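You operate a simulated robot arm through the tools that you are given. There is no shell and no other tool. Be economical: measure what you need, move in short steps, check, and stop when the job is done.

You are at the controls of a simulated robot arm. One attempt, no reset.

TASK
Brew the coffee on mild and switch off once it has run through.
Fine: push the basket in and set the maker's dial before you switch on.

It is judged by the outcome, as a careful person would: the job done as asked, and still so three seconds after it is handed in. It fails if anything else is knocked over, pushed out of place, dropped, spilled or broken.

THE ROBOT
A 6-joint arm with a two-finger parallel gripper, fixed in place. Base frame: the origin is at the foot of the arm, x ahead of it, y to its left, z up. Lengths are in cm, angles in degrees, forces in N, time in s.
Its first joint turns from -66.0 to 66.0 degrees. Payload 2.45 kg.
The TCP is the grasp point between the finger pads, 2.4 cm short of the fingertips. In the tool frame z runs along the fingers and y along their closing line. The gripper opens to 6.8 cm. The fingers are 1.7 cm wide and 1 cm thick; the gripper's body (4 by 7 cm) begins 4.1 cm behind the TCP.
Orientation is that of the tool frame in the base frame, as a unit quaternion [w, x, y, z]. With the fingers straight down and closing along the base's y, the tool's x points along the base's -x, its y along +y and its z along -z.

THE INTERFACE
- The arm moves only by the tool apply_moves. Its argument "commands" is a list of rows, each a list of 7 numbers: the turn, a rotation vector about the base's x, y, z in degrees, then the shift along the base's x, y, z in cm, then the gripper command, from -1 (shut) to 1 (fully open), values between in proportion. In form: [[wx, wy, wz, dx, dy, dz, jaw], ...]. A call has 1 to 20 rows; each row is the pose to reach, as a shift and turn from the pose commanded when the call began. Each row takes 0.2 s and may step no farther than 5 cm and 8.6 degrees from the row before; otherwise, or with a gripper value out of range, the whole call is refused. A pose out of reach is approached as far as the arm can. The call stops where the force on the tool passes 90 N (or 10 N more than at its start, if that is more) or the arm is blocked; 0.2 s more then pass. The fingers move at their own pace (about 10.8 cm/s each) and stop on an object; they squeeze with about 30 N. The grip force told is the motor's: it shows also when the fingers shut on nothing. Time passes only in rows, and 0.2 s behind the last, so rows that repeat a pose let the fingers close. The reply holds the time, the measured pose of the TCP, the force on the tool along the base axes, the opening and the grip force, in the units named above and with some noise.
- Cameras (640 x 400 px; columns grow to the right, rows downward): "scene" is fixed at [16.22, 39.91, 146.82]; the picture's right is [-0.76, -0.65, 0.00], its down [-0.30, 0.36, -0.88] and it looks along [0.57, -0.68, -0.47] (base axes); focal length 330 px, centre (320, 200). "wrist" rides on the gripper at [8.4, 1.1, -7.5] in the tool frame; the picture's right is [-0.13, 0.99, 0.00], its down [-0.60, -0.08, -0.79] and it looks along [-0.79, -0.10, 0.61] (tool axes); focal length 251 px, centre (320, 200). There is no depth. A picture from a camera that has moved, and an enlarged one, comes with that camera's place and axes in the base frame and with its lens. The place of the scene camera against the robot may be out by one fixed shift of up to 1.8 cm in any direction.
- camera(camera): a new picture of that camera. No time passes.
- inspect(camera, box): a new picture of the part [left, top, right, bottom] of that camera's present view, enlarged. No time passes.
- close_job(): hands the job in; it is judged then, once.

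Work in short steps. Places have to be worked out from the pictures, the camera data and where the tool is seen: move nearer, look again, correct. Check each grasp and each placing, and mend what went wrong. You have 120 turns and 64 pictures in all, those below and enlarged ones among them. Open the gripper and draw the arm clear of the work before you hand the job in, unless the task says otherwise; then end with one line.

The tools are called after "Call:" as a command line: name --pt "numbers of a row" for each row, then --argument value for the rest, lists and objects as JSON in quotes. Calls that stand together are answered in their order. apply_moves: Moves the arm, as the interface text tells. Its arguments: {"type":"object","properties":{"commands":{"type":"array"}},"required":["commands"]} The other tools are called the same way: camera (camera) takes a picture; inspect (camera, box) takes an enlarged picture of a part of a camera's view; close_job () hands the job in.

At the start:

```text
time_s: 0.0
tool_pos: [50.33, 0.42, 133.03]
ee_rot: [0.002, 0.0, 1.0, -0.001]
ft_force: [-0.7, 0.5, 0.1]
grip_width: 6.77
grasp_force: 0.0
```

scene: 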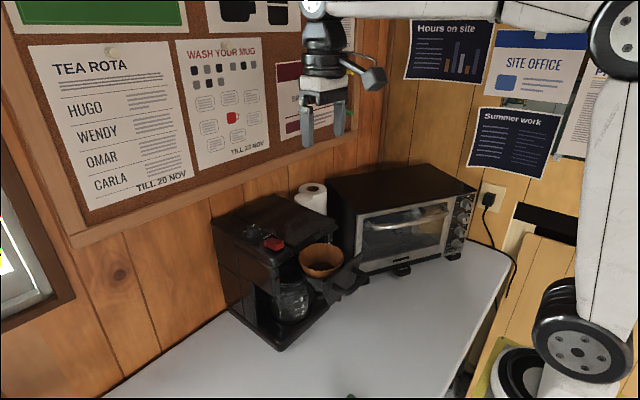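
wrist: 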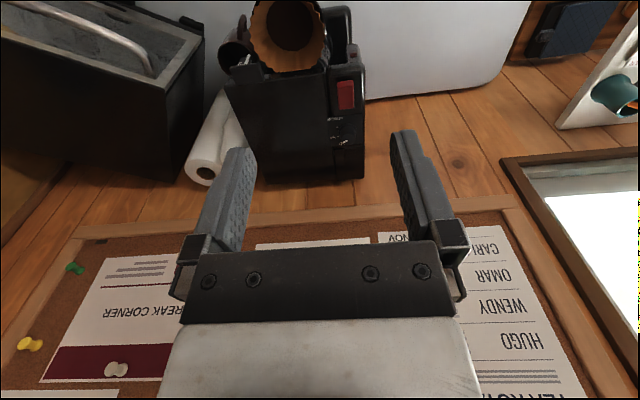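

The coffee maker stands by the wall with its basket swung or pulled out. I'll enlarge both views to see the controls.

Call:
inspect --camera "scene" --box '[190, 170, 390, 360]'

Call:
inspect --camera "wrist" --box '[190, 0, 390, 190]'

```text
2.11 times, centred on (290, 265) of scene
camera zoom: at [16.22, 39.91, 146.82], right [-0.76, -0.65, 0.0], down [-0.3, 0.36, -0.88], along [0.57, -0.68, -0.47], focal length 694 px, centre (383, 63)
```

zoom: 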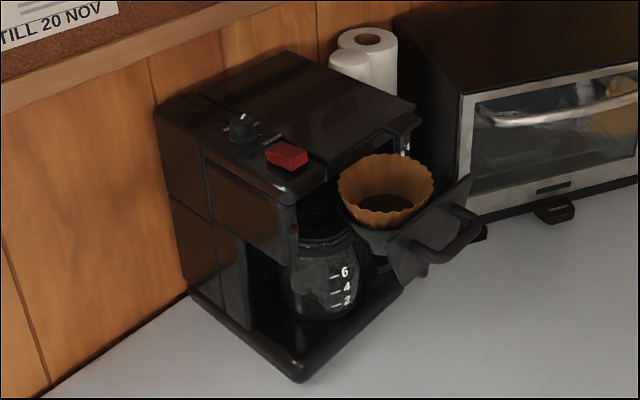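

```text
2.11 times, centred on (290, 95) of wrist
camera zoom: at [41.79, 1.56, 140.51], right [0.13, 0.99, 0.0], down [0.6, -0.08, 0.8], along [0.79, -0.1, -0.61], focal length 529 px, centre (383, 421)
```

zoom: 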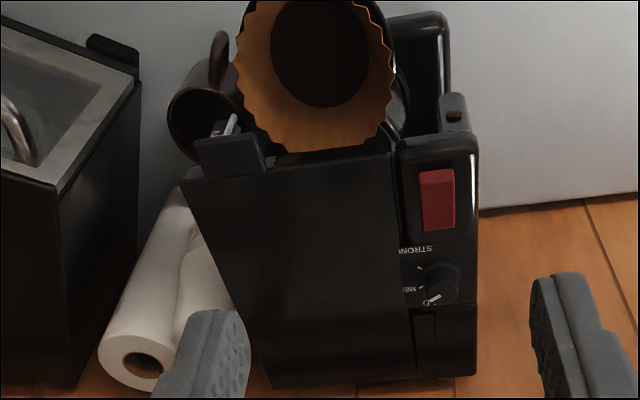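

Combining both views, the dial is near (67, 2.4, 107) and the red rocker near (60, 2.8, 108). I'll move above them for a closer look.

Call:
apply_moves --pt "0 0 0 2 0.5 -3 1" --pt "0 0 0 4 1 -6 1" --pt "0 0 0 6 1.5 -9 1" --pt "0 0 0 6 1.5 -9 1"

Call:
camera --camera "wrist"

Call:
camera --camera "scene"

```text
time_s: 1.0
tool_pos: [56.23, 2.01, 124.08]
ee_rot: [0.001, 0.001, 1.0, -0.001]
ft_force: [-0.3, 0.2, 0.6]
grip_width: 6.8
grasp_force: 0.1
```

```text
59 pictures are left
camera wrist: at [47.67, 3.0, 131.43], right [0.13, 0.99, 0.0], down [0.6, -0.08, 0.8], along [0.79, -0.1, -0.61], focal length 251 px, centre (320, 200)
```

wrist: 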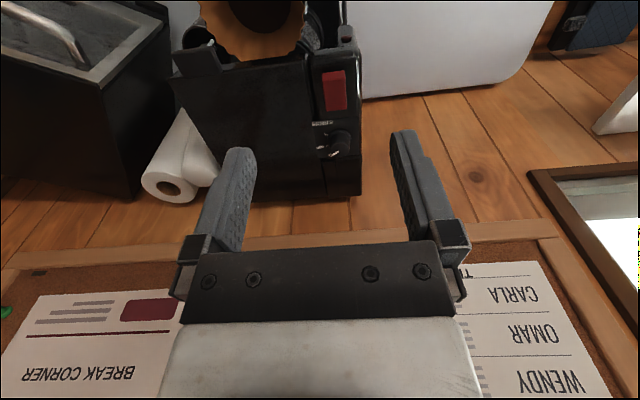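

```text
58 pictures are left
```

scene: 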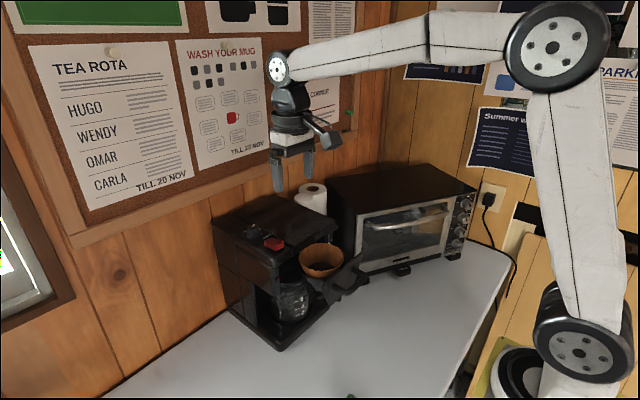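

Cross-checking against the seen fingertips, the dial is at about (68.8, 2.7, 106) and the rocker at (61.4, 2.7, 106.5). Next I'll zoom in on the dial, and back the arm off and down in front to see the basket.

Call:
inspect --camera "wrist" --box '[290, 60, 380, 170]'

Call:
inspect --camera "scene" --box '[205, 180, 385, 350]'

Call:
inspect --camera "scene" --box '[240, 210, 300, 260]'

```text
3.64 times, centred on (335, 115) of wrist
camera zoom: at [47.67, 3.0, 131.43], right [0.13, 0.99, 0.0], down [0.6, -0.08, 0.8], along [0.79, -0.1, -0.61], focal length 914 px, centre (266, 509)
```

zoom: 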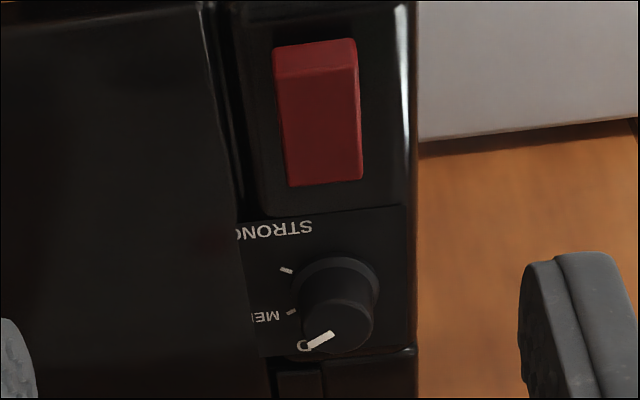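

```text
2.35 times, centred on (295, 265) of scene
camera zoom: at [16.22, 39.91, 146.82], right [-0.76, -0.65, 0.0], down [-0.3, 0.36, -0.88], along [0.57, -0.68, -0.47], focal length 776 px, centre (379, 47)
```

zoom: 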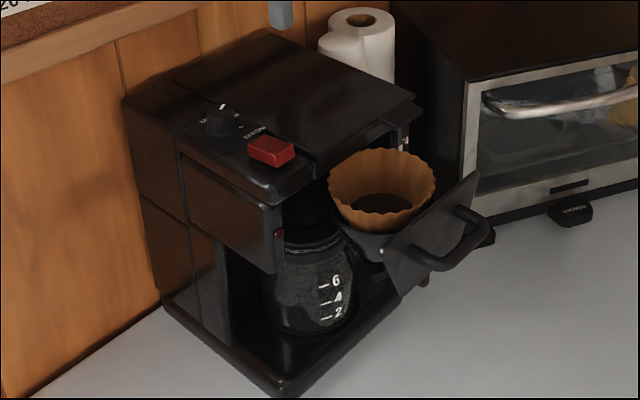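

```text
8.00 times, centred on (270, 235) of scene
camera zoom: at [16.22, 39.91, 146.82], right [-0.76, -0.65, 0.0], down [-0.3, 0.36, -0.88], along [0.57, -0.68, -0.47], focal length 2638 px, centre (720, -80)
```

zoom: 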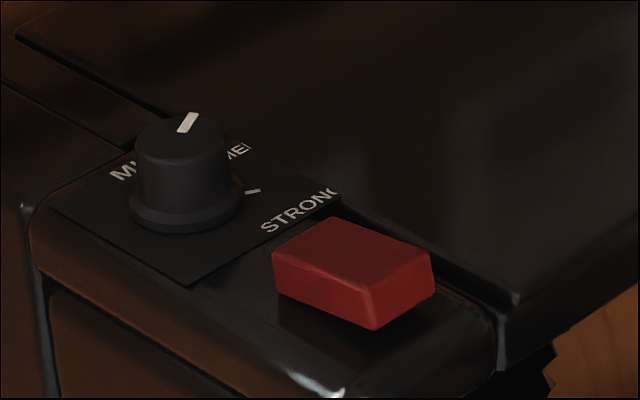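

The dial points at MED; labels run STRONG (front), MED, MILD (back), so MILD is about +60° about z. First the basket: I'll back off in front of the maker, gripper closing, to view it.

Call:
apply_moves --pt "0 0 0 -4 -1 -1 -1" --pt "0 0 0 -8 -2 -3 -1" --pt "0 0 0 -12 -3 -6 -1" --pt "0 0 0 -15 -4.5 -9 -1" --pt "0 0 0 -16 -5.5 -12 -1" --pt "0 0 0 -16 -5.5 -12 -1"

Call:
camera --camera "wrist"

Call:
camera --camera "scene"

```text
refused: row 3 steps farther than a row can; nothing moved
```

```text
54 pictures are left
camera wrist: at [47.67, 3.0, 131.43], right [0.13, 0.99, 0.0], down [0.6, -0.08, 0.8], along [0.79, -0.1, -0.61], focal length 251 px, centre (320, 200)
```

wrist: 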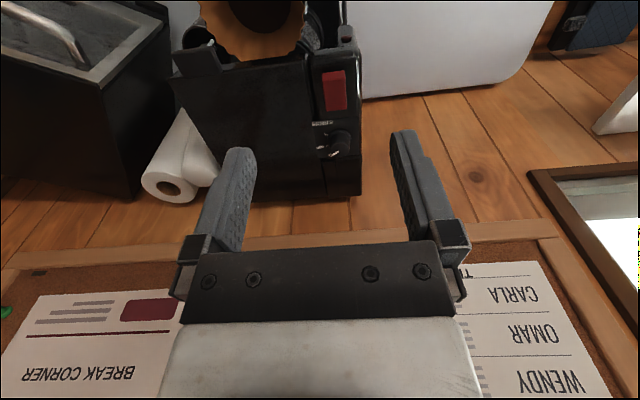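

```text
53 pictures are left
```

scene: 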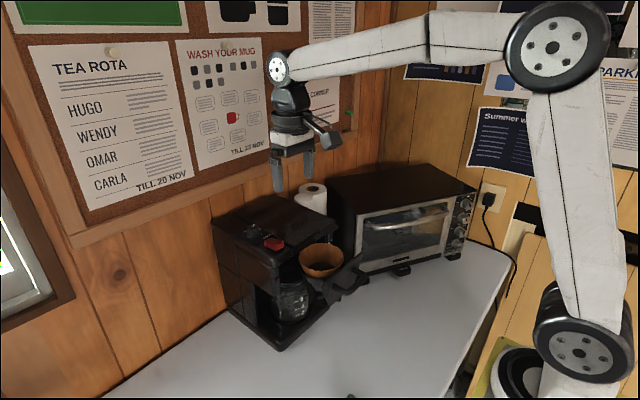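

The call was refused because a row stepped too far, so I'll repeat it with smaller steps.

Call:
apply_moves --pt "0 0 0 -4 -1 -1 -1" --pt "0 0 0 -8 -2 -2 -1" --pt "0 0 0 -11.5 -3 -5 -1" --pt "0 0 0 -14 -4.2 -8 -1" --pt "0 0 0 -16 -5.5 -12 -1" --pt "0 0 0 -16 -5.5 -12 -1"

Call:
camera --camera "wrist"

Call:
camera --camera "scene"

```text
time_s: 2.4
tool_pos: [40.38, -3.7, 111.88]
ee_rot: [0.002, 0.0, 1.0, -0.001]
ft_force: [0.0, -0.4, 0.0]
grip_width: 0.0
grasp_force: 23.4
```

```text
52 pictures are left
camera wrist: at [31.85, -2.66, 119.35], right [0.13, 0.99, 0.0], down [0.6, -0.08, 0.8], along [0.79, -0.1, -0.61], focal length 251 px, centre (320, 200)
```

wrist: 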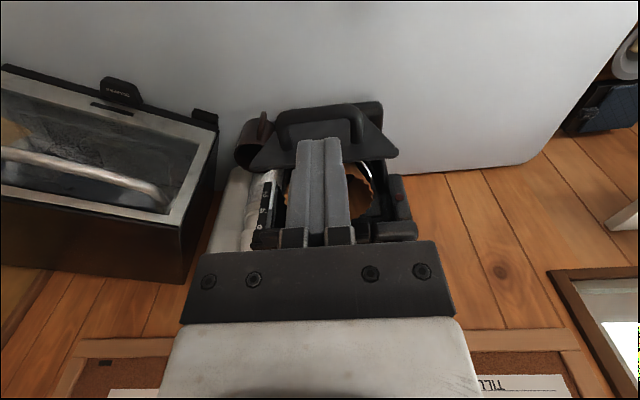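

```text
51 pictures are left
```

scene: 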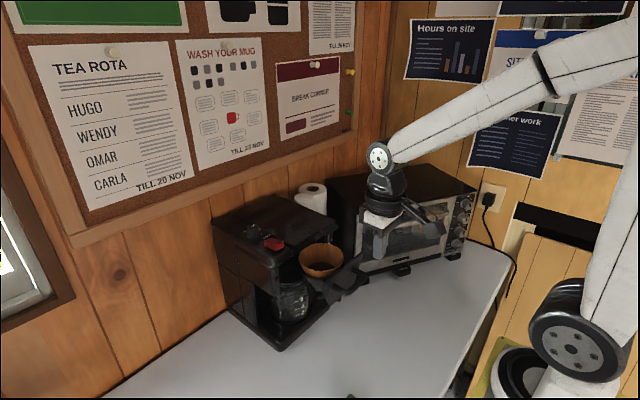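

A mug stands just on the −y side of the basket panel. I'll zoom in before pushing.

Call:
inspect --camera "wrist" --box '[220, 80, 430, 260]'

Call:
inspect --camera "scene" --box '[270, 200, 430, 330]'

```text
2.22 times, centred on (325, 170) of wrist
camera zoom: at [31.85, -2.66, 119.35], right [0.13, 0.99, 0.0], down [0.6, -0.08, 0.8], along [0.79, -0.1, -0.61], focal length 559 px, centre (309, 267)
```

zoom: 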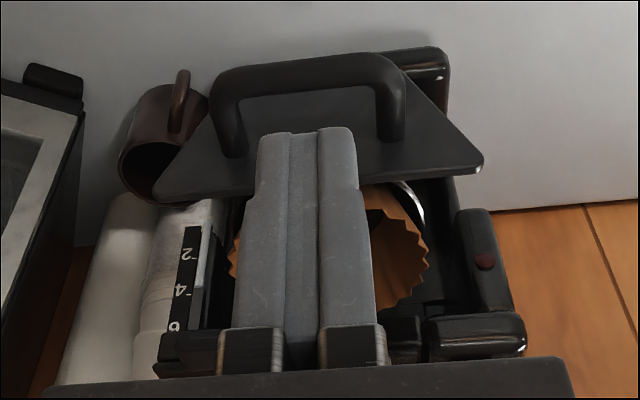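

```text
3.08 times, centred on (350, 265) of scene
camera zoom: at [16.22, 39.91, 146.82], right [-0.76, -0.65, 0.0], down [-0.3, 0.36, -0.88], along [0.57, -0.68, -0.47], focal length 1014 px, centre (228, 0)
```

zoom: 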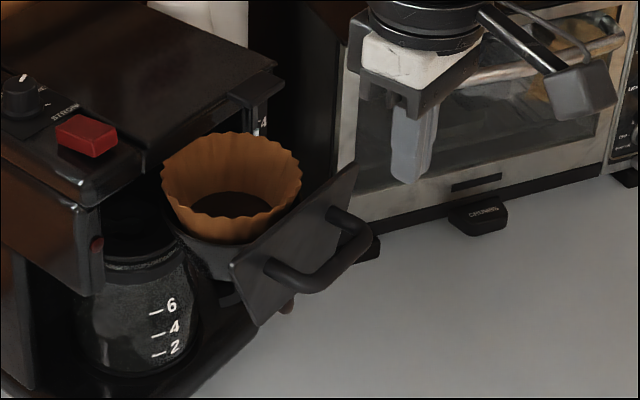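

The mug may be close to the panel's path, so I'll raise the gripper and move it to y ≈ −12 to see the gap between them.

Call:
apply_moves --pt "0 0 0 0 0 4 -1" --pt "0 0 0 1 -3 7 -1" --pt "0 0 0 3 -6 10 -1" --pt "0 0 0 5 -9 12 -1" --pt "0 0 0 6 -10 13 -1" --pt "0 0 0 6 -10 13 -1"

Call:
inspect --camera "wrist" --box '[220, 0, 460, 150]'

```text
time_s: 3.8
tool_pos: [46.17, -13.48, 125.09]
ee_rot: [0.002, 0.001, 1.0, -0.001]
ft_force: [0.5, -0.1, -0.5]
grip_width: 0.0
grasp_force: 23.7
```

```text
2.67 times, centred on (340, 75) of wrist
camera zoom: at [37.74, -12.36, 132.58], right [0.13, 0.99, 0.0], down [0.6, -0.08, 0.8], along [0.79, -0.1, -0.61], focal length 670 px, centre (267, 533)
```

zoom: 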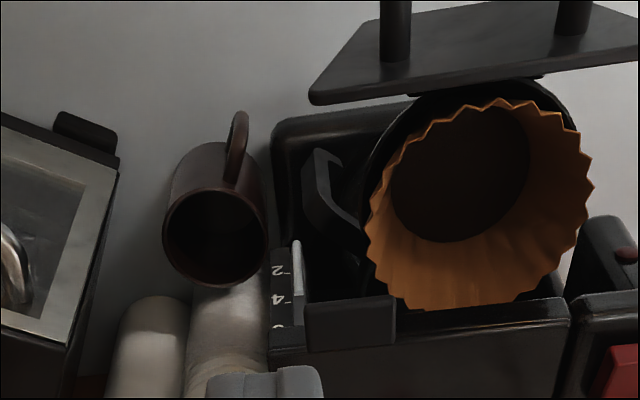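

The mug sits off to the side and the panel's corner stays more than 2 cm clear of it, so a straight +x push is safe. I judge the handle bar to be near (46.5, −4.3, 97.5), so I'll go down in front of it.

Call:
apply_moves --pt "0 0 0 -3 3 -2 -1" --pt "0 0 0 -6 6 -4 -1" --pt "0 0 0 -6.5 9 -7 -1" --pt "0 0 0 -6.5 9.2 -11 -1" --pt "0 0 0 -6.5 9.2 -15 -1" --pt "0 0 0 -6.5 9.2 -19 -1" --pt "0 0 0 -6.5 9.2 -23 -1" --pt "0 0 0 -6.5 9.2 -26.6 -1" --pt "0 0 0 -6.5 9.2 -26.6 -1"

Call:
inspect --camera "scene" --box '[220, 200, 420, 340]'

Call:
camera --camera "wrist"

```text
time_s: 5.8
tool_pos: [39.76, -4.0, 98.37]
ee_rot: [0.002, 0.0, 1.0, -0.001]
ft_force: [0.0, 0.0, 1.0]
grip_width: 0.0
grasp_force: 23.7
```

```text
2.86 times, centred on (320, 270) of scene
camera zoom: at [16.22, 39.91, 146.82], right [-0.76, -0.65, 0.0], down [-0.3, 0.36, -0.88], along [0.57, -0.68, -0.47], focal length 942 px, centre (320, 0)
```

zoom: 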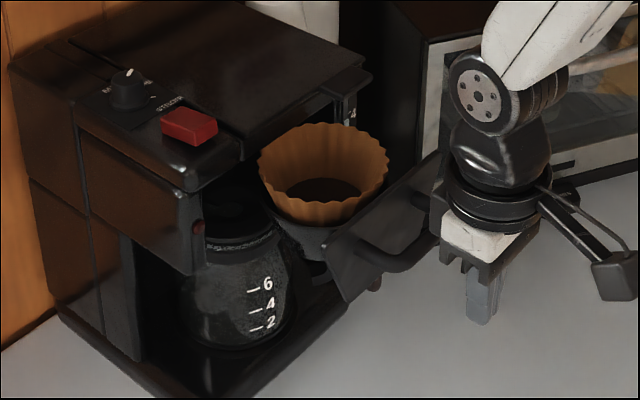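

```text
46 pictures are left
camera wrist: at [31.29, -2.9, 105.82], right [0.13, 0.99, 0.0], down [0.6, -0.08, 0.8], along [0.79, -0.1, -0.61], focal length 251 px, centre (320, 200)
```

wrist: 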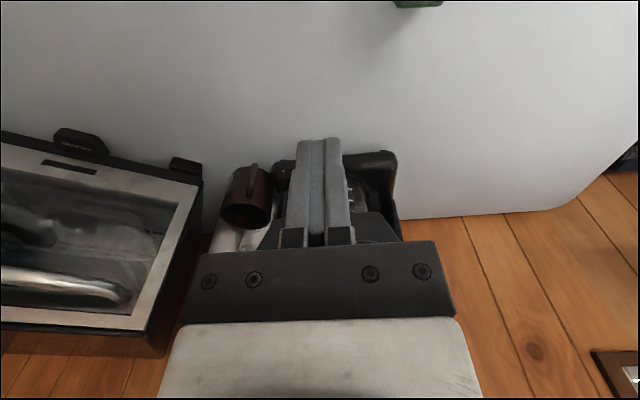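

The fingertips at z≈96 are about 2.7 cm lower than the bar (z≈98.7), and the maker's base sticks out beneath. I'll rise 1.4 cm and push forward gently in small steps.

Call:
apply_moves --pt "0 0 0 0 -0.2 1.4 -1" --pt "0 0 0 1.5 -0.3 1.4 -1" --pt "0 0 0 3 -0.3 1.4 -1" --pt "0 0 0 4.5 -0.3 1.4 -1" --pt "0 0 0 5.5 -0.3 1.4 -1" --pt "0 0 0 6.5 -0.3 1.4 -1" --pt "0 0 0 7.2 -0.3 1.4 -1"

Call:
inspect --camera "scene" --box '[220, 200, 420, 340]'

```text
time_s: 7.4
tool_pos: [47.03, -4.64, 99.91]
ee_rot: [0.002, 0.0, 1.0, -0.001]
ft_force: [-0.5, -0.4, -0.6]
grip_width: 0.0
grasp_force: 23.5
```

```text
2.86 times, centred on (320, 270) of scene
camera zoom: at [16.22, 39.91, 146.83], right [-0.76, -0.65, 0.0], down [-0.3, 0.36, -0.88], along [0.57, -0.68, -0.47], focal length 942 px, centre (320, 0)
```

zoom: 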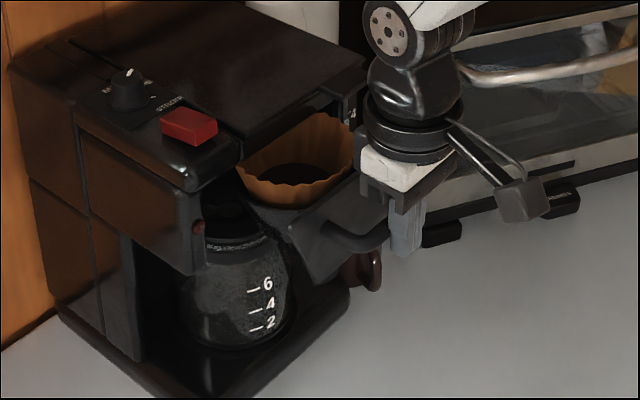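

The basket is sliding in smoothly with almost no force. I'll keep pushing in small steps.

Call:
apply_moves --pt "0 0 0 0.8 0 0 -1" --pt "0 0 0 1.6 0 0 -1" --pt "0 0 0 2.4 0 0 -1" --pt "0 0 0 3.2 0 0 -1" --pt "0 0 0 3.8 0 0 -1" --pt "0 0 0 3.8 0 0 -1"

Call:
inspect --camera "scene" --box '[220, 200, 420, 340]'

```text
time_s: 8.8
tool_pos: [50.93, -4.52, 99.9]
ee_rot: [0.002, 0.0, 1.0, 0.0]
ft_force: [-0.8, 0.8, -0.1]
grip_width: 0.0
grasp_force: 23.3
```

```text
2.86 times, centred on (320, 270) of scene
camera zoom: at [16.22, 39.91, 146.82], right [-0.76, -0.65, 0.0], down [-0.3, 0.36, -0.88], along [0.57, -0.68, -0.47], focal length 942 px, centre (320, 0)
```

zoom: 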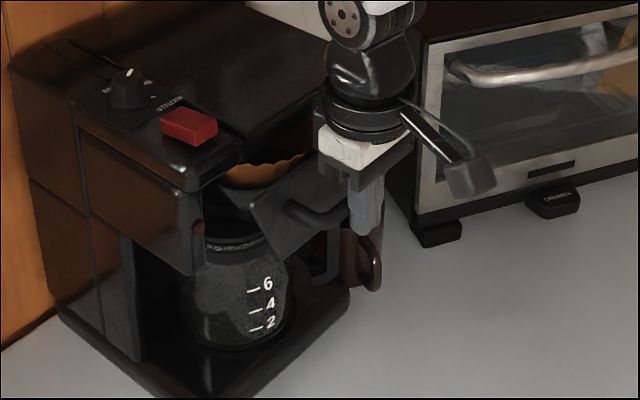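

A few more centimetres remain, with the force still low. I'll continue.

Call:
apply_moves --pt "0 0 0 0.6 0 0 -1" --pt "0 0 0 1.2 0 0 -1" --pt "0 0 0 1.8 0 0 -1" --pt "0 0 0 2.2 0 0 -1" --pt "0 0 0 2.2 0 0 -1"

Call:
inspect --camera "scene" --box '[220, 200, 420, 340]'

```text
time_s: 10.0
tool_pos: [52.95, -4.65, 99.97]
ee_rot: [0.002, 0.0, 1.0, -0.001]
ft_force: [-0.6, -0.1, 0.2]
grip_width: 0.0
grasp_force: 23.8
```

```text
2.86 times, centred on (320, 270) of scene
camera zoom: at [16.22, 39.91, 146.83], right [-0.76, -0.65, 0.0], down [-0.3, 0.36, -0.88], along [0.57, -0.68, -0.47], focal length 942 px, centre (320, 0)
```

zoom: 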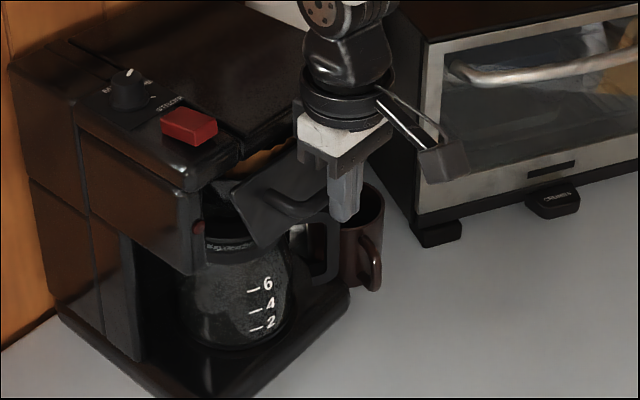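

About 2 cm remains until the panel meets the body. I'll push in finer steps and watch the force.

Call:
apply_moves --pt "0 0 0 0.4 0 0 -1" --pt "0 0 0 0.8 0 0 -1" --pt "0 0 0 1.2 0 0 -1" --pt "0 0 0 1.5 0 0 -1" --pt "0 0 0 1.5 0 0 -1"

Call:
inspect --camera "scene" --box '[220, 200, 420, 340]'

```text
time_s: 11.2
tool_pos: [54.47, -4.6, 99.88]
ee_rot: [0.002, 0.0, 1.0, -0.002]
ft_force: [0.1, -0.4, 0.2]
grip_width: 0.0
grasp_force: 23.6
```

```text
2.86 times, centred on (320, 270) of scene
camera zoom: at [16.22, 39.91, 146.82], right [-0.76, -0.65, 0.0], down [-0.3, 0.36, -0.88], along [0.57, -0.68, -0.47], focal length 942 px, centre (320, 0)
```

zoom: 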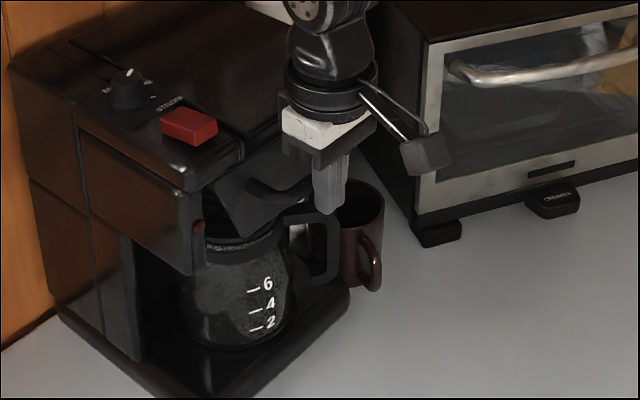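

Still no resistance, so the panel isn't quite home. I'll take smaller steps.

Call:
apply_moves --pt "0 0 0 0.3 0 0 -1" --pt "0 0 0 0.6 0 0 -1" --pt "0 0 0 0.9 0 0 -1" --pt "0 0 0 1.0 0 0 -1" --pt "0 0 0 1.0 0 0 -1"

Call:
inspect --camera "scene" --box '[240, 200, 380, 300]'

```text
time_s: 12.4
tool_pos: [54.82, -4.71, 99.83]
ee_rot: [-0.005, 0.0, 1.0, 0.0]
ft_force: [-51.0, -4.0, 15.9]
grip_width: 0.0
grasp_force: 23.9
```

```text
4.00 times, centred on (310, 250) of scene
camera zoom: at [16.03, 39.9, 146.85], right [-0.76, -0.65, 0.0], down [-0.3, 0.36, -0.89], along [0.57, -0.68, -0.47], focal length 1319 px, centre (360, 0)
```

zoom: 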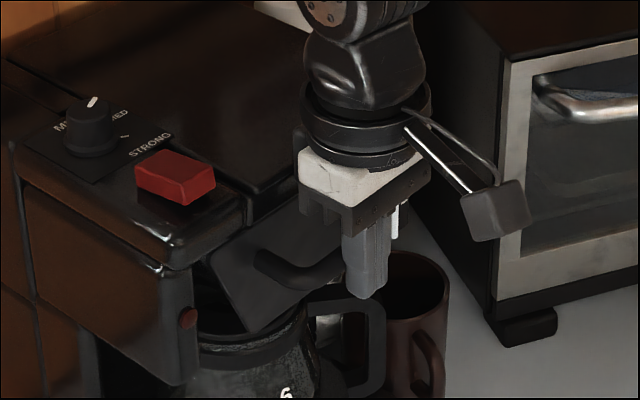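

The force jumped to 51 N, so the basket has hit its stop. I'll back straight off and look.

Call:
apply_moves --pt "0 0 0 -1.5 0 0 -1" --pt "0 0 0 -4 0 0 -1" --pt "0 0 0 -8 0 1 -1" --pt "0 0 0 -11 0 4 -1" --pt "0 0 0 -12 0 8 -1" --pt "0 0 0 -12 0 12 -1" --pt "0 0 0 -12 0 12 -1"

Call:
inspect --camera "scene" --box '[200, 180, 400, 340]'

Call:
camera --camera "wrist"

```text
time_s: 14.0
tool_pos: [43.59, -4.62, 111.98]
ee_rot: [0.002, 0.0, 1.0, -0.001]
ft_force: [-0.1, -0.4, 0.9]
grip_width: 0.0
grasp_force: 23.9
```

```text
2.50 times, centred on (300, 260) of scene
camera zoom: at [16.22, 39.91, 146.82], right [-0.76, -0.65, 0.0], down [-0.3, 0.36, -0.88], along [0.57, -0.68, -0.47], focal length 824 px, centre (370, 50)
```

zoom: 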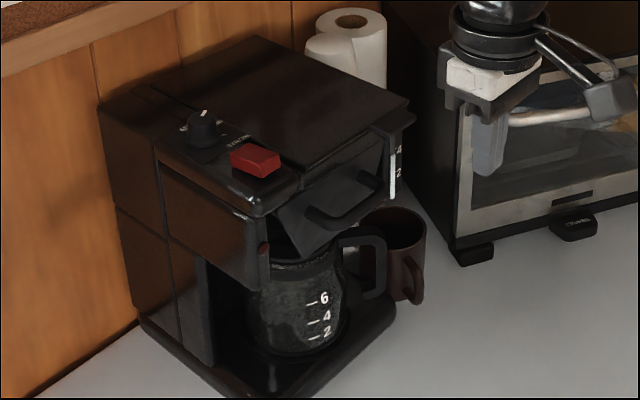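

```text
39 pictures are left
camera wrist: at [35.17, -3.54, 119.33], right [0.13, 0.99, 0.0], down [0.6, -0.08, 0.8], along [0.79, -0.1, -0.61], focal length 251 px, centre (320, 200)
```

wrist: 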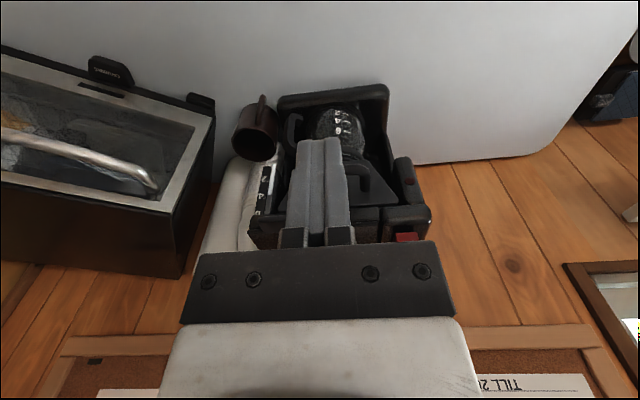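

The basket is home: the panel is tucked under the lid and the maker hasn't shifted. Next I'll go up and over to look at the dial from close by, with the gripper opening partway.

Call:
apply_moves --pt "0 0 0 0 1 4 0.4" --pt "0 0 0 2 2 8 0.4" --pt "0 0 0 6 4 8 0.4" --pt "0 0 0 10 5.5 8 0.4" --pt "0 0 0 14 7 8 0.4" --pt "0 0 0 17.5 7.3 6.5 0.4" --pt "0 0 0 17.5 7.3 6.5 0.4"

Call:
inspect --camera "wrist" --box '[240, 40, 400, 180]'

```text
time_s: 15.6
tool_pos: [61.17, 2.58, 118.41]
ee_rot: [0.001, 0.0, 1.0, -0.001]
ft_force: [0.2, 0.6, -0.4]
grip_width: 4.78
grasp_force: 0.1
```

```text
2.86 times, centred on (320, 110) of wrist
camera zoom: at [52.6, 3.76, 125.89], right [0.13, 0.99, 0.0], down [0.6, -0.08, 0.8], along [0.79, -0.1, -0.61], focal length 718 px, centre (320, 457)
```

zoom: 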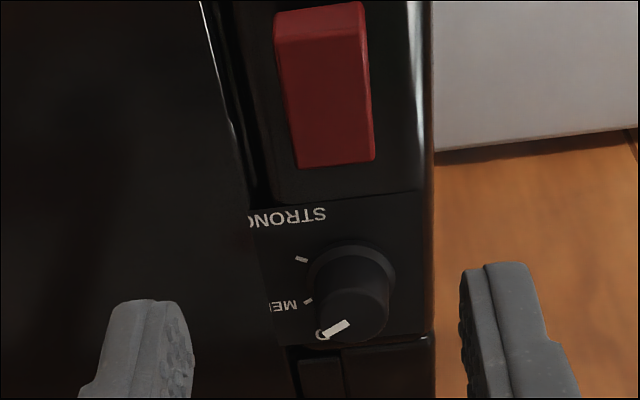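

The dial is at about (68.7, 2.85). It sits at MED, with ticks at roughly −30°, +30° and (hidden) +90°, so MILD needs +60°. I'll move above it, pre-turn the wrist −30° and descend partway.

Call:
apply_moves --pt "0 0 -7.5 3 0.1 0 0.4" --pt "0 0 -15 6 0.2 0 0.4" --pt "0 0 -22.5 7.5 0.27 -2 0.4" --pt "0 0 -30 7.53 0.27 -4 0.4" --pt "0 0 -30 7.53 0.27 -6.5 0.4" --pt "0 0 -30 7.53 0.27 -6.5 0.4"

Call:
inspect --camera "scene" --box '[210, 180, 330, 260]'

Call:
camera --camera "wrist"

```text
time_s: 17.0
tool_pos: [68.63, 2.98, 111.66]
ee_rot: [0.002, 0.26, 0.966, -0.001]
ft_force: [0.7, 0.4, 0.1]
grip_width: 4.77
grasp_force: 0.1
```

```text
5.00 times, centred on (270, 220) of scene
camera zoom: at [16.22, 39.91, 146.82], right [-0.76, -0.65, 0.0], down [-0.3, 0.36, -0.88], along [0.57, -0.68, -0.47], focal length 1648 px, centre (570, 100)
```

zoom: 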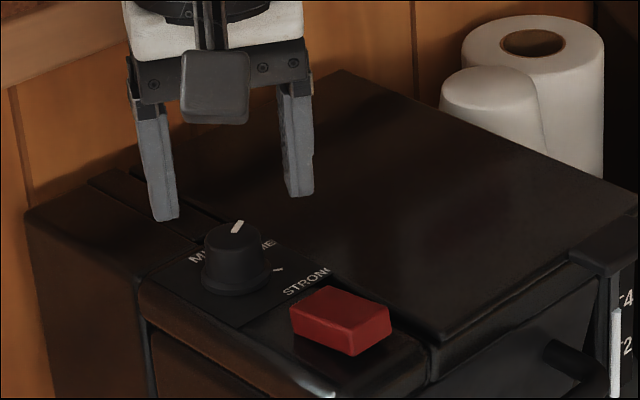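

```text
36 pictures are left
camera wrist: at [61.85, 8.06, 119.11], right [0.61, 0.79, 0.0], down [0.48, -0.37, 0.8], along [0.63, -0.48, -0.61], focal length 251 px, centre (320, 200)
```

wrist: 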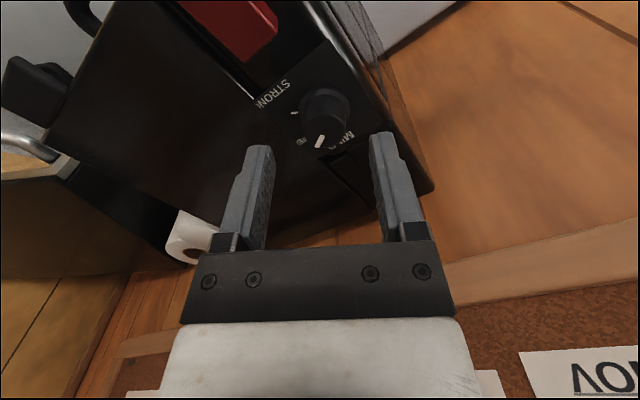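

In the scene view the fingertips' midpoint lines up over the knob, whose top is about 1.5 cm below the tips. I'll verify from the wrist.

Call:
inspect --camera "wrist" --box '[240, 60, 420, 200]'

```text
2.86 times, centred on (330, 130) of wrist
camera zoom: at [61.85, 8.06, 119.11], right [0.61, 0.79, 0.0], down [0.48, -0.37, 0.8], along [0.63, -0.48, -0.61], focal length 718 px, centre (291, 400)
```

zoom: 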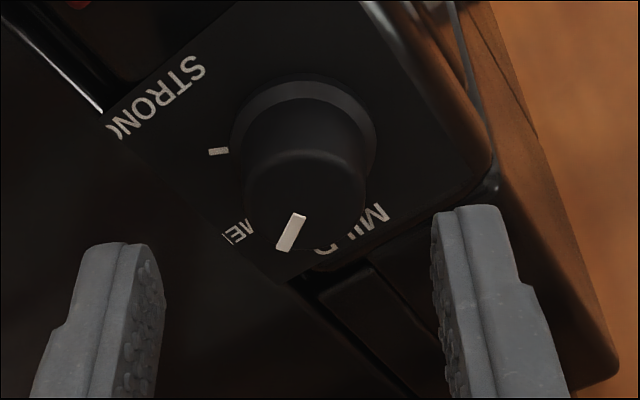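

The alignment is within about 2 mm. I'll correct that, descend 2.6 cm and close on the knob.

Call:
apply_moves --pt "0 0 0 0.12 0.08 -1 0.4" --pt "0 0 0 0.12 0.08 -2 0.4" --pt "0 0 0 0.12 0.08 -2.6 0.4" --pt "0 0 0 0.12 0.08 -2.6 0.4"

Call:
inspect --camera "scene" --box '[210, 180, 330, 260]'

```text
time_s: 18.0
tool_pos: [68.58, 2.98, 109.27]
ee_rot: [0.001, 0.259, 0.966, -0.001]
ft_force: [0.3, -0.9, -0.5]
grip_width: 4.75
grasp_force: 0.0
```

```text
5.00 times, centred on (270, 220) of scene
camera zoom: at [16.22, 39.91, 146.82], right [-0.76, -0.65, 0.0], down [-0.3, 0.36, -0.88], along [0.57, -0.68, -0.47], focal length 1648 px, centre (570, 100)
```

zoom: 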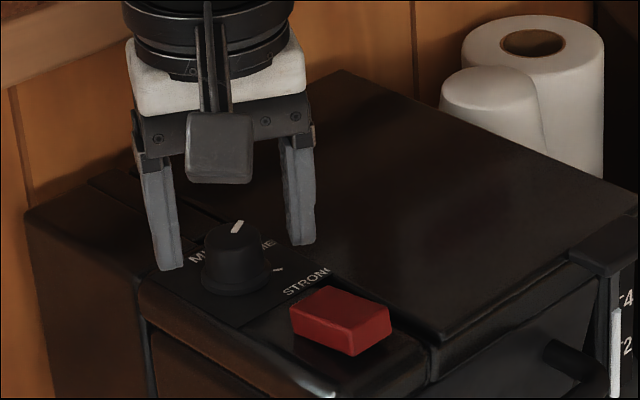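

The fingers straddle the knob at mid-height without touching anything. Now I'll close.

Call:
apply_moves --pt "0 0 0 0 0 0 -0.2" --pt "0 0 0 0 0 0 -0.6" --pt "0 0 0 0 0 0 -1" --pt "0 0 0 0 0 0 -1"

```text
time_s: 19.0
tool_pos: [68.75, 3.07, 109.21]
ee_rot: [0.002, 0.259, 0.966, 0.0]
ft_force: [3.0, 3.7, -2.3]
grip_width: 2.67
grasp_force: 42.2
```

The knob is gripped at a width of 2.67 cm with little side force. I'll turn it +60°.

Call:
apply_moves --pt "0 0 7.5 0 0 0 -1" --pt "0 0 15 0 0 0 -1" --pt "0 0 22.5 0 0 0 -1" --pt "0 0 30 0 0 0 -1" --pt "0 0 37.5 0 0 0 -1" --pt "0 0 45 0 0 0 -1" --pt "0 0 52.5 0 0 0 -1" --pt "0 0 60 0 0 0 -1" --pt "0 0 60 0 0 0 -1"

Call:
inspect --camera "wrist" --box '[240, 60, 420, 200]'

```text
time_s: 21.0
tool_pos: [68.66, 2.39, 109.19]
ee_rot: [-0.001, -0.257, 0.966, -0.004]
ft_force: [-2.5, -35.4, -11.7]
grip_width: 2.68
grasp_force: 41.5
```

```text
2.86 times, centred on (330, 130) of wrist
camera zoom: at [60.74, -0.84, 116.68], right [-0.38, 0.92, -0.01], down [0.56, 0.24, 0.79], along [0.73, 0.3, -0.61], focal length 718 px, centre (291, 400)
```

zoom: 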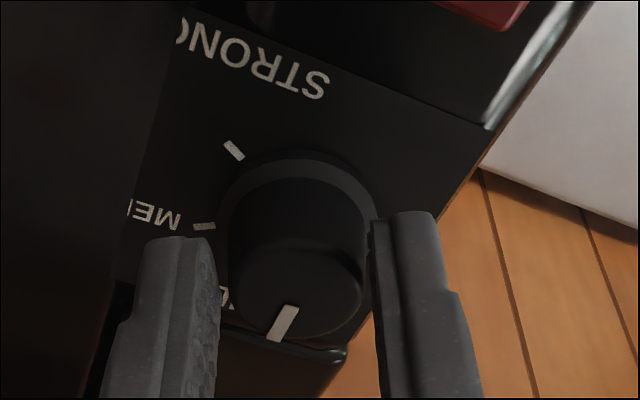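

The pointer now faces +x (MILD), but a 35 N side load has built up. I'll release and check.

Call:
apply_moves --pt "0 0 60 0 0 0 -0.2" --pt "0 0 60 0 0 0 0.1" --pt "0 0 60 0 0 0 0.4"

```text
refused: row 1 steps farther than a row can; nothing moved
```

Rows are relative to the current commanded pose, so the turn should be zero.

Call:
apply_moves --pt "0 0 0 0 0 0 -0.2" --pt "0 0 0 0 0 0 0.1" --pt "0 0 0 0 0 0 0.4"

Call:
inspect --camera "scene" --box '[210, 180, 330, 260]'

```text
time_s: 21.8
tool_pos: [68.61, 3.15, 109.3]
ee_rot: [0.001, -0.259, 0.966, 0.0]
ft_force: [-0.2, -0.3, 1.1]
grip_width: 4.74
grasp_force: 0.0
```

```text
5.00 times, centred on (270, 220) of scene
camera zoom: at [16.22, 39.91, 146.82], right [-0.76, -0.65, 0.0], down [-0.3, 0.36, -0.88], along [0.57, -0.68, -0.47], focal length 1648 px, centre (570, 100)
```

zoom: 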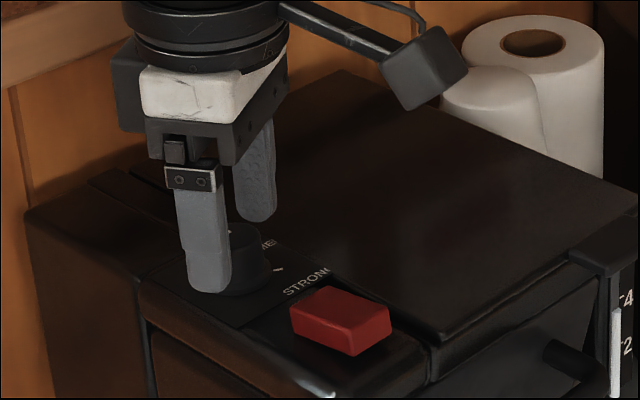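

Released cleanly. I'll rise, unwind the yaw and back off to check the dial and the rocker.

Call:
apply_moves --pt "0 0 0 0 0 2 0.4" --pt "0 0 0 0 0 5 0.4" --pt "0 0 -7.5 -1 0 8 0.4" --pt "0 0 -15 -3 0 9.2 -1" --pt "0 0 -22.5 -6 -0.3 9.2 -1" --pt "0 0 -30 -9 -0.4 9.2 -1" --pt "0 0 -30 -9 -0.4 9.2 -1"

Call:
inspect --camera "wrist" --box '[250, 20, 410, 170]'

Call:
inspect --camera "scene" --box '[210, 190, 390, 330]'

```text
time_s: 23.4
tool_pos: [59.69, 2.64, 118.73]
ee_rot: [0.002, 0.001, 1.0, -0.001]
ft_force: [0.4, -1.0, -1.0]
grip_width: 0.0
grasp_force: 24.1
```

```text
2.67 times, centred on (330, 95) of wrist
camera zoom: at [51.07, 3.72, 126.14], right [0.13, 0.99, 0.0], down [0.6, -0.08, 0.8], along [0.79, -0.1, -0.61], focal length 670 px, centre (293, 480)
```

zoom: 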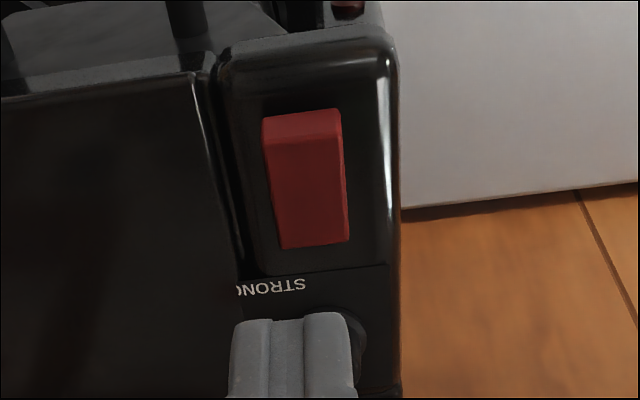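

```text
2.86 times, centred on (300, 260) of scene
camera zoom: at [16.22, 39.91, 146.82], right [-0.76, -0.65, 0.0], down [-0.3, 0.36, -0.88], along [0.57, -0.68, -0.47], focal length 942 px, centre (377, 29)
```

zoom: 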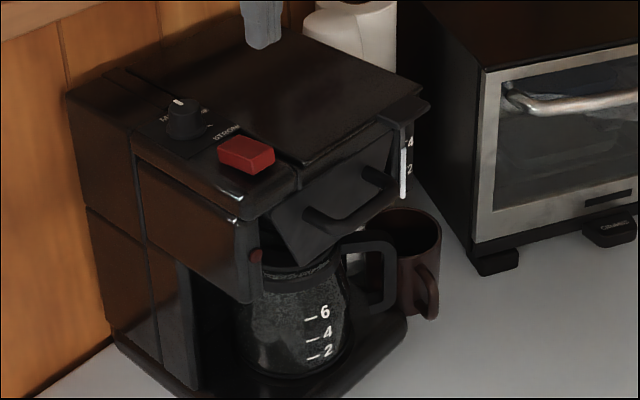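

Zooming in to verify the dial and find the rocker's tilt.

Call:
inspect --camera "scene" --box '[250, 215, 295, 255]'

Call:
inspect --camera "wrist" --box '[295, 40, 350, 90]'

```text
10.00 times, centred on (272, 235) of scene
camera zoom: at [16.22, 39.91, 146.82], right [-0.76, -0.65, 0.0], down [-0.3, 0.36, -0.88], along [0.57, -0.68, -0.47], focal length 3297 px, centre (795, -150)
```

zoom: 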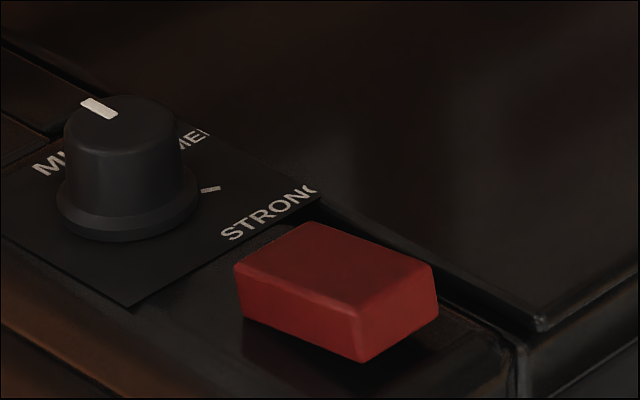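

```text
8.00 times, centred on (322, 65) of wrist
camera zoom: at [51.07, 3.72, 126.14], right [0.13, 0.99, 0.0], down [0.6, -0.08, 0.8], along [0.79, -0.1, -0.61], focal length 2012 px, centre (300, 1280)
```

zoom: 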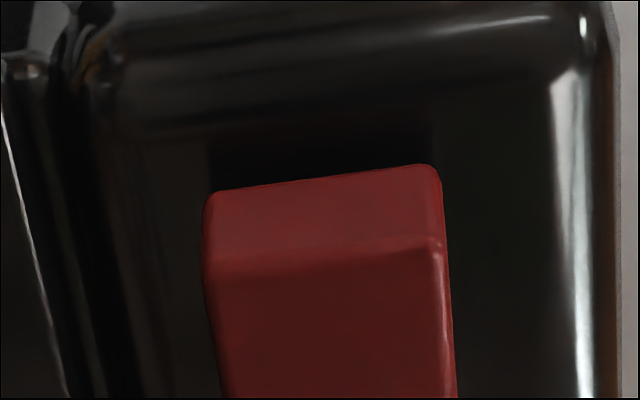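

The dial now points to MILD. The rocker's front (−x) end is raised, so it's off, and it spans x 60.2–63.9 at y≈2.85. I'll come down with closed fingers over its front end.

Call:
apply_moves --pt "0 0 0 0.6 0.2 -3 -1" --pt "0 0 0 0.9 0.2 -6 -1" --pt "0 0 0 0.9 0.2 -8 -1" --pt "0 0 0 0.9 0.2 -8 -1"

Call:
inspect --camera "scene" --box '[240, 200, 310, 260]'

```text
time_s: 24.4
tool_pos: [60.5, 2.78, 110.69]
ee_rot: [0.002, 0.0, 1.0, -0.001]
ft_force: [-0.4, 0.2, -0.4]
grip_width: 0.0
grasp_force: 23.8
```

```text
6.67 times, centred on (275, 230) of scene
camera zoom: at [16.22, 39.91, 146.82], right [-0.76, -0.65, 0.0], down [-0.3, 0.36, -0.88], along [0.57, -0.68, -0.47], focal length 2198 px, centre (620, 0)
```

zoom: 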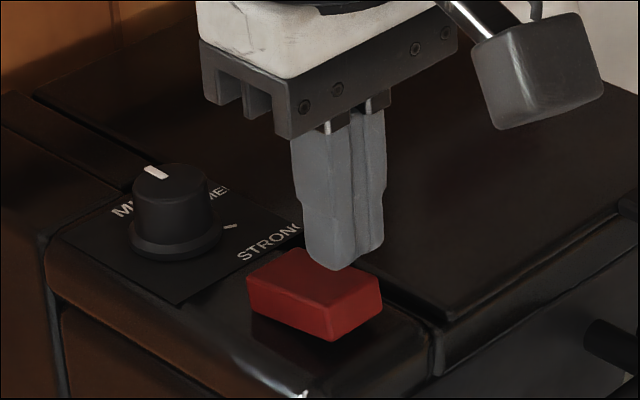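

The fingertips are lined up over the front half, about 1.4 cm above it. I'll press down in small steps.

Call:
apply_moves --pt "0 0 0 0 0 -0.6 -1" --pt "0 0 0 0 0 -1.2 -1" --pt "0 0 0 0 0 -1.5 -1" --pt "0 0 0 0 0 -1.8 -1"

Call:
inspect --camera "scene" --box '[240, 200, 310, 260]'

```text
time_s: 25.4
tool_pos: [60.64, 2.85, 108.86]
ee_rot: [0.003, 0.0, 1.0, -0.001]
ft_force: [-4.5, -0.7, 9.0]
grip_width: 0.0
grasp_force: 23.4
```

```text
6.67 times, centred on (275, 230) of scene
camera zoom: at [16.19, 39.91, 146.83], right [-0.76, -0.65, 0.0], down [-0.3, 0.36, -0.88], along [0.57, -0.68, -0.47], focal length 2198 px, centre (620, 0)
```

zoom: 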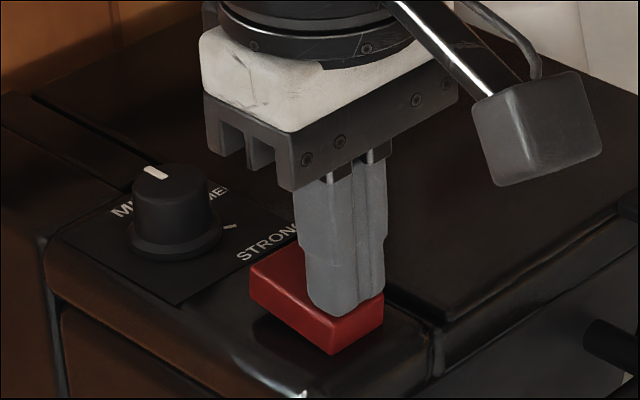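

The rocker has tipped forward. I'll press a touch more, then lift and see whether it stayed on.

Call:
apply_moves --pt "0 0 0 0 0 -0.3 -1" --pt "0 0 0 0 0 0.5 -1" --pt "0 0 0 0 0 3 -1" --pt "0 0 0 -1 0 7 -1" --pt "0 0 0 -1 0 7 -1"

Call:
inspect --camera "scene" --box '[210, 200, 350, 330]'

```text
time_s: 26.6
tool_pos: [59.61, 2.71, 115.69]
ee_rot: [0.002, 0.0, 1.0, 0.0]
ft_force: [0.2, -0.1, -0.5]
grip_width: 0.0
grasp_force: 23.6
```

```text
3.08 times, centred on (280, 265) of scene
camera zoom: at [16.22, 39.91, 146.82], right [-0.76, -0.65, 0.0], down [-0.3, 0.36, -0.88], along [0.57, -0.68, -0.47], focal length 1014 px, centre (443, 0)
```

zoom: 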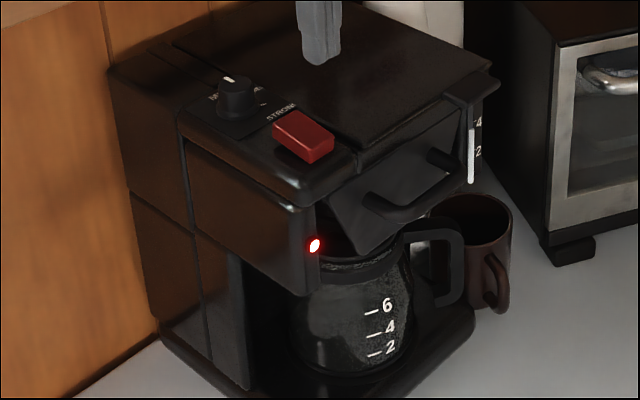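

The lamp is lit, so it's brewing. I'll hold still and wait, watching the carafe level and the water gauge.

Call:
apply_moves --pt "0 0 0 0 0 0 -1" --pt "0 0 0 0 0 0 -1" --pt "0 0 0 0 0 0 -1" --pt "0 0 0 0 0 0 -1" --pt "0 0 0 0 0 0 -1" --pt "0 0 0 0 0 0 -1" --pt "0 0 0 0 0 0 -1" --pt "0 0 0 0 0 0 -1" --pt "0 0 0 0 0 0 -1" --pt "0 0 0 0 0 0 -1" --pt "0 0 0 0 0 0 -1" --pt "0 0 0 0 0 0 -1" --pt "0 0 0 0 0 0 -1" --pt "0 0 0 0 0 0 -1" --pt "0 0 0 0 0 0 -1" --pt "0 0 0 0 0 0 -1" --pt "0 0 0 0 0 0 -1" --pt "0 0 0 0 0 0 -1" --pt "0 0 0 0 0 0 -1" --pt "0 0 0 0 0 0 -1"

Call:
inspect --camera "scene" --box '[260, 220, 380, 330]'

```text
time_s: 30.8
tool_pos: [59.54, 2.72, 115.69]
ee_rot: [0.002, -0.001, 1.0, -0.001]
ft_force: [0.3, 0.1, -0.3]
grip_width: 0.01
grasp_force: 23.7
```

```text
3.64 times, centred on (320, 275) of scene
camera zoom: at [16.22, 39.91, 146.82], right [-0.76, -0.65, 0.0], down [-0.3, 0.36, -0.88], along [0.57, -0.68, -0.47], focal length 1199 px, centre (320, -73)
```

zoom: 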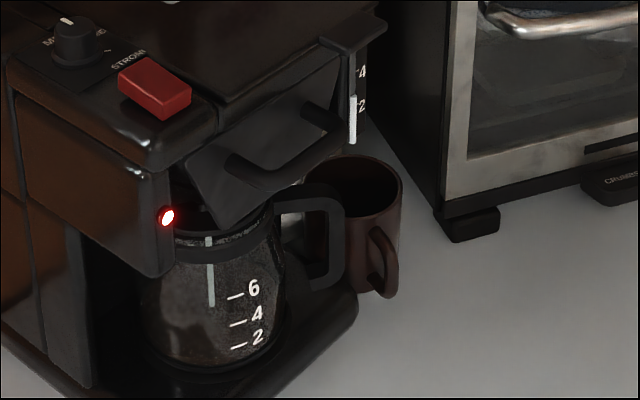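

Coffee is streaming into the carafe and the gauge is dropping. I'll keep waiting.

Call:
apply_moves --pt "0 0 0 0 0 0 -1" --pt "0 0 0 0 0 0 -1" --pt "0 0 0 0 0 0 -1" --pt "0 0 0 0 0 0 -1" --pt "0 0 0 0 0 0 -1" --pt "0 0 0 0 0 0 -1" --pt "0 0 0 0 0 0 -1" --pt "0 0 0 0 0 0 -1" --pt "0 0 0 0 0 0 -1" --pt "0 0 0 0 0 0 -1" --pt "0 0 0 0 0 0 -1" --pt "0 0 0 0 0 0 -1" --pt "0 0 0 0 0 0 -1" --pt "0 0 0 0 0 0 -1" --pt "0 0 0 0 0 0 -1" --pt "0 0 0 0 0 0 -1" --pt "0 0 0 0 0 0 -1" --pt "0 0 0 0 0 0 -1" --pt "0 0 0 0 0 0 -1" --pt "0 0 0 0 0 0 -1"

Call:
inspect --camera "scene" --box '[260, 220, 380, 330]'

```text
time_s: 35.0
tool_pos: [59.57, 2.9, 115.7]
ee_rot: [0.002, 0.0, 1.0, -0.001]
ft_force: [0.2, -0.2, -0.8]
grip_width: 0.02
grasp_force: 23.3
```

```text
3.64 times, centred on (320, 275) of scene
camera zoom: at [16.22, 39.91, 146.82], right [-0.76, -0.65, 0.0], down [-0.3, 0.36, -0.88], along [0.57, -0.68, -0.47], focal length 1199 px, centre (320, -73)
```

zoom: 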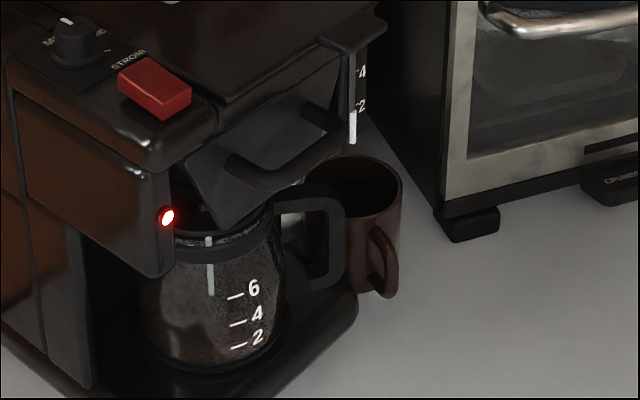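

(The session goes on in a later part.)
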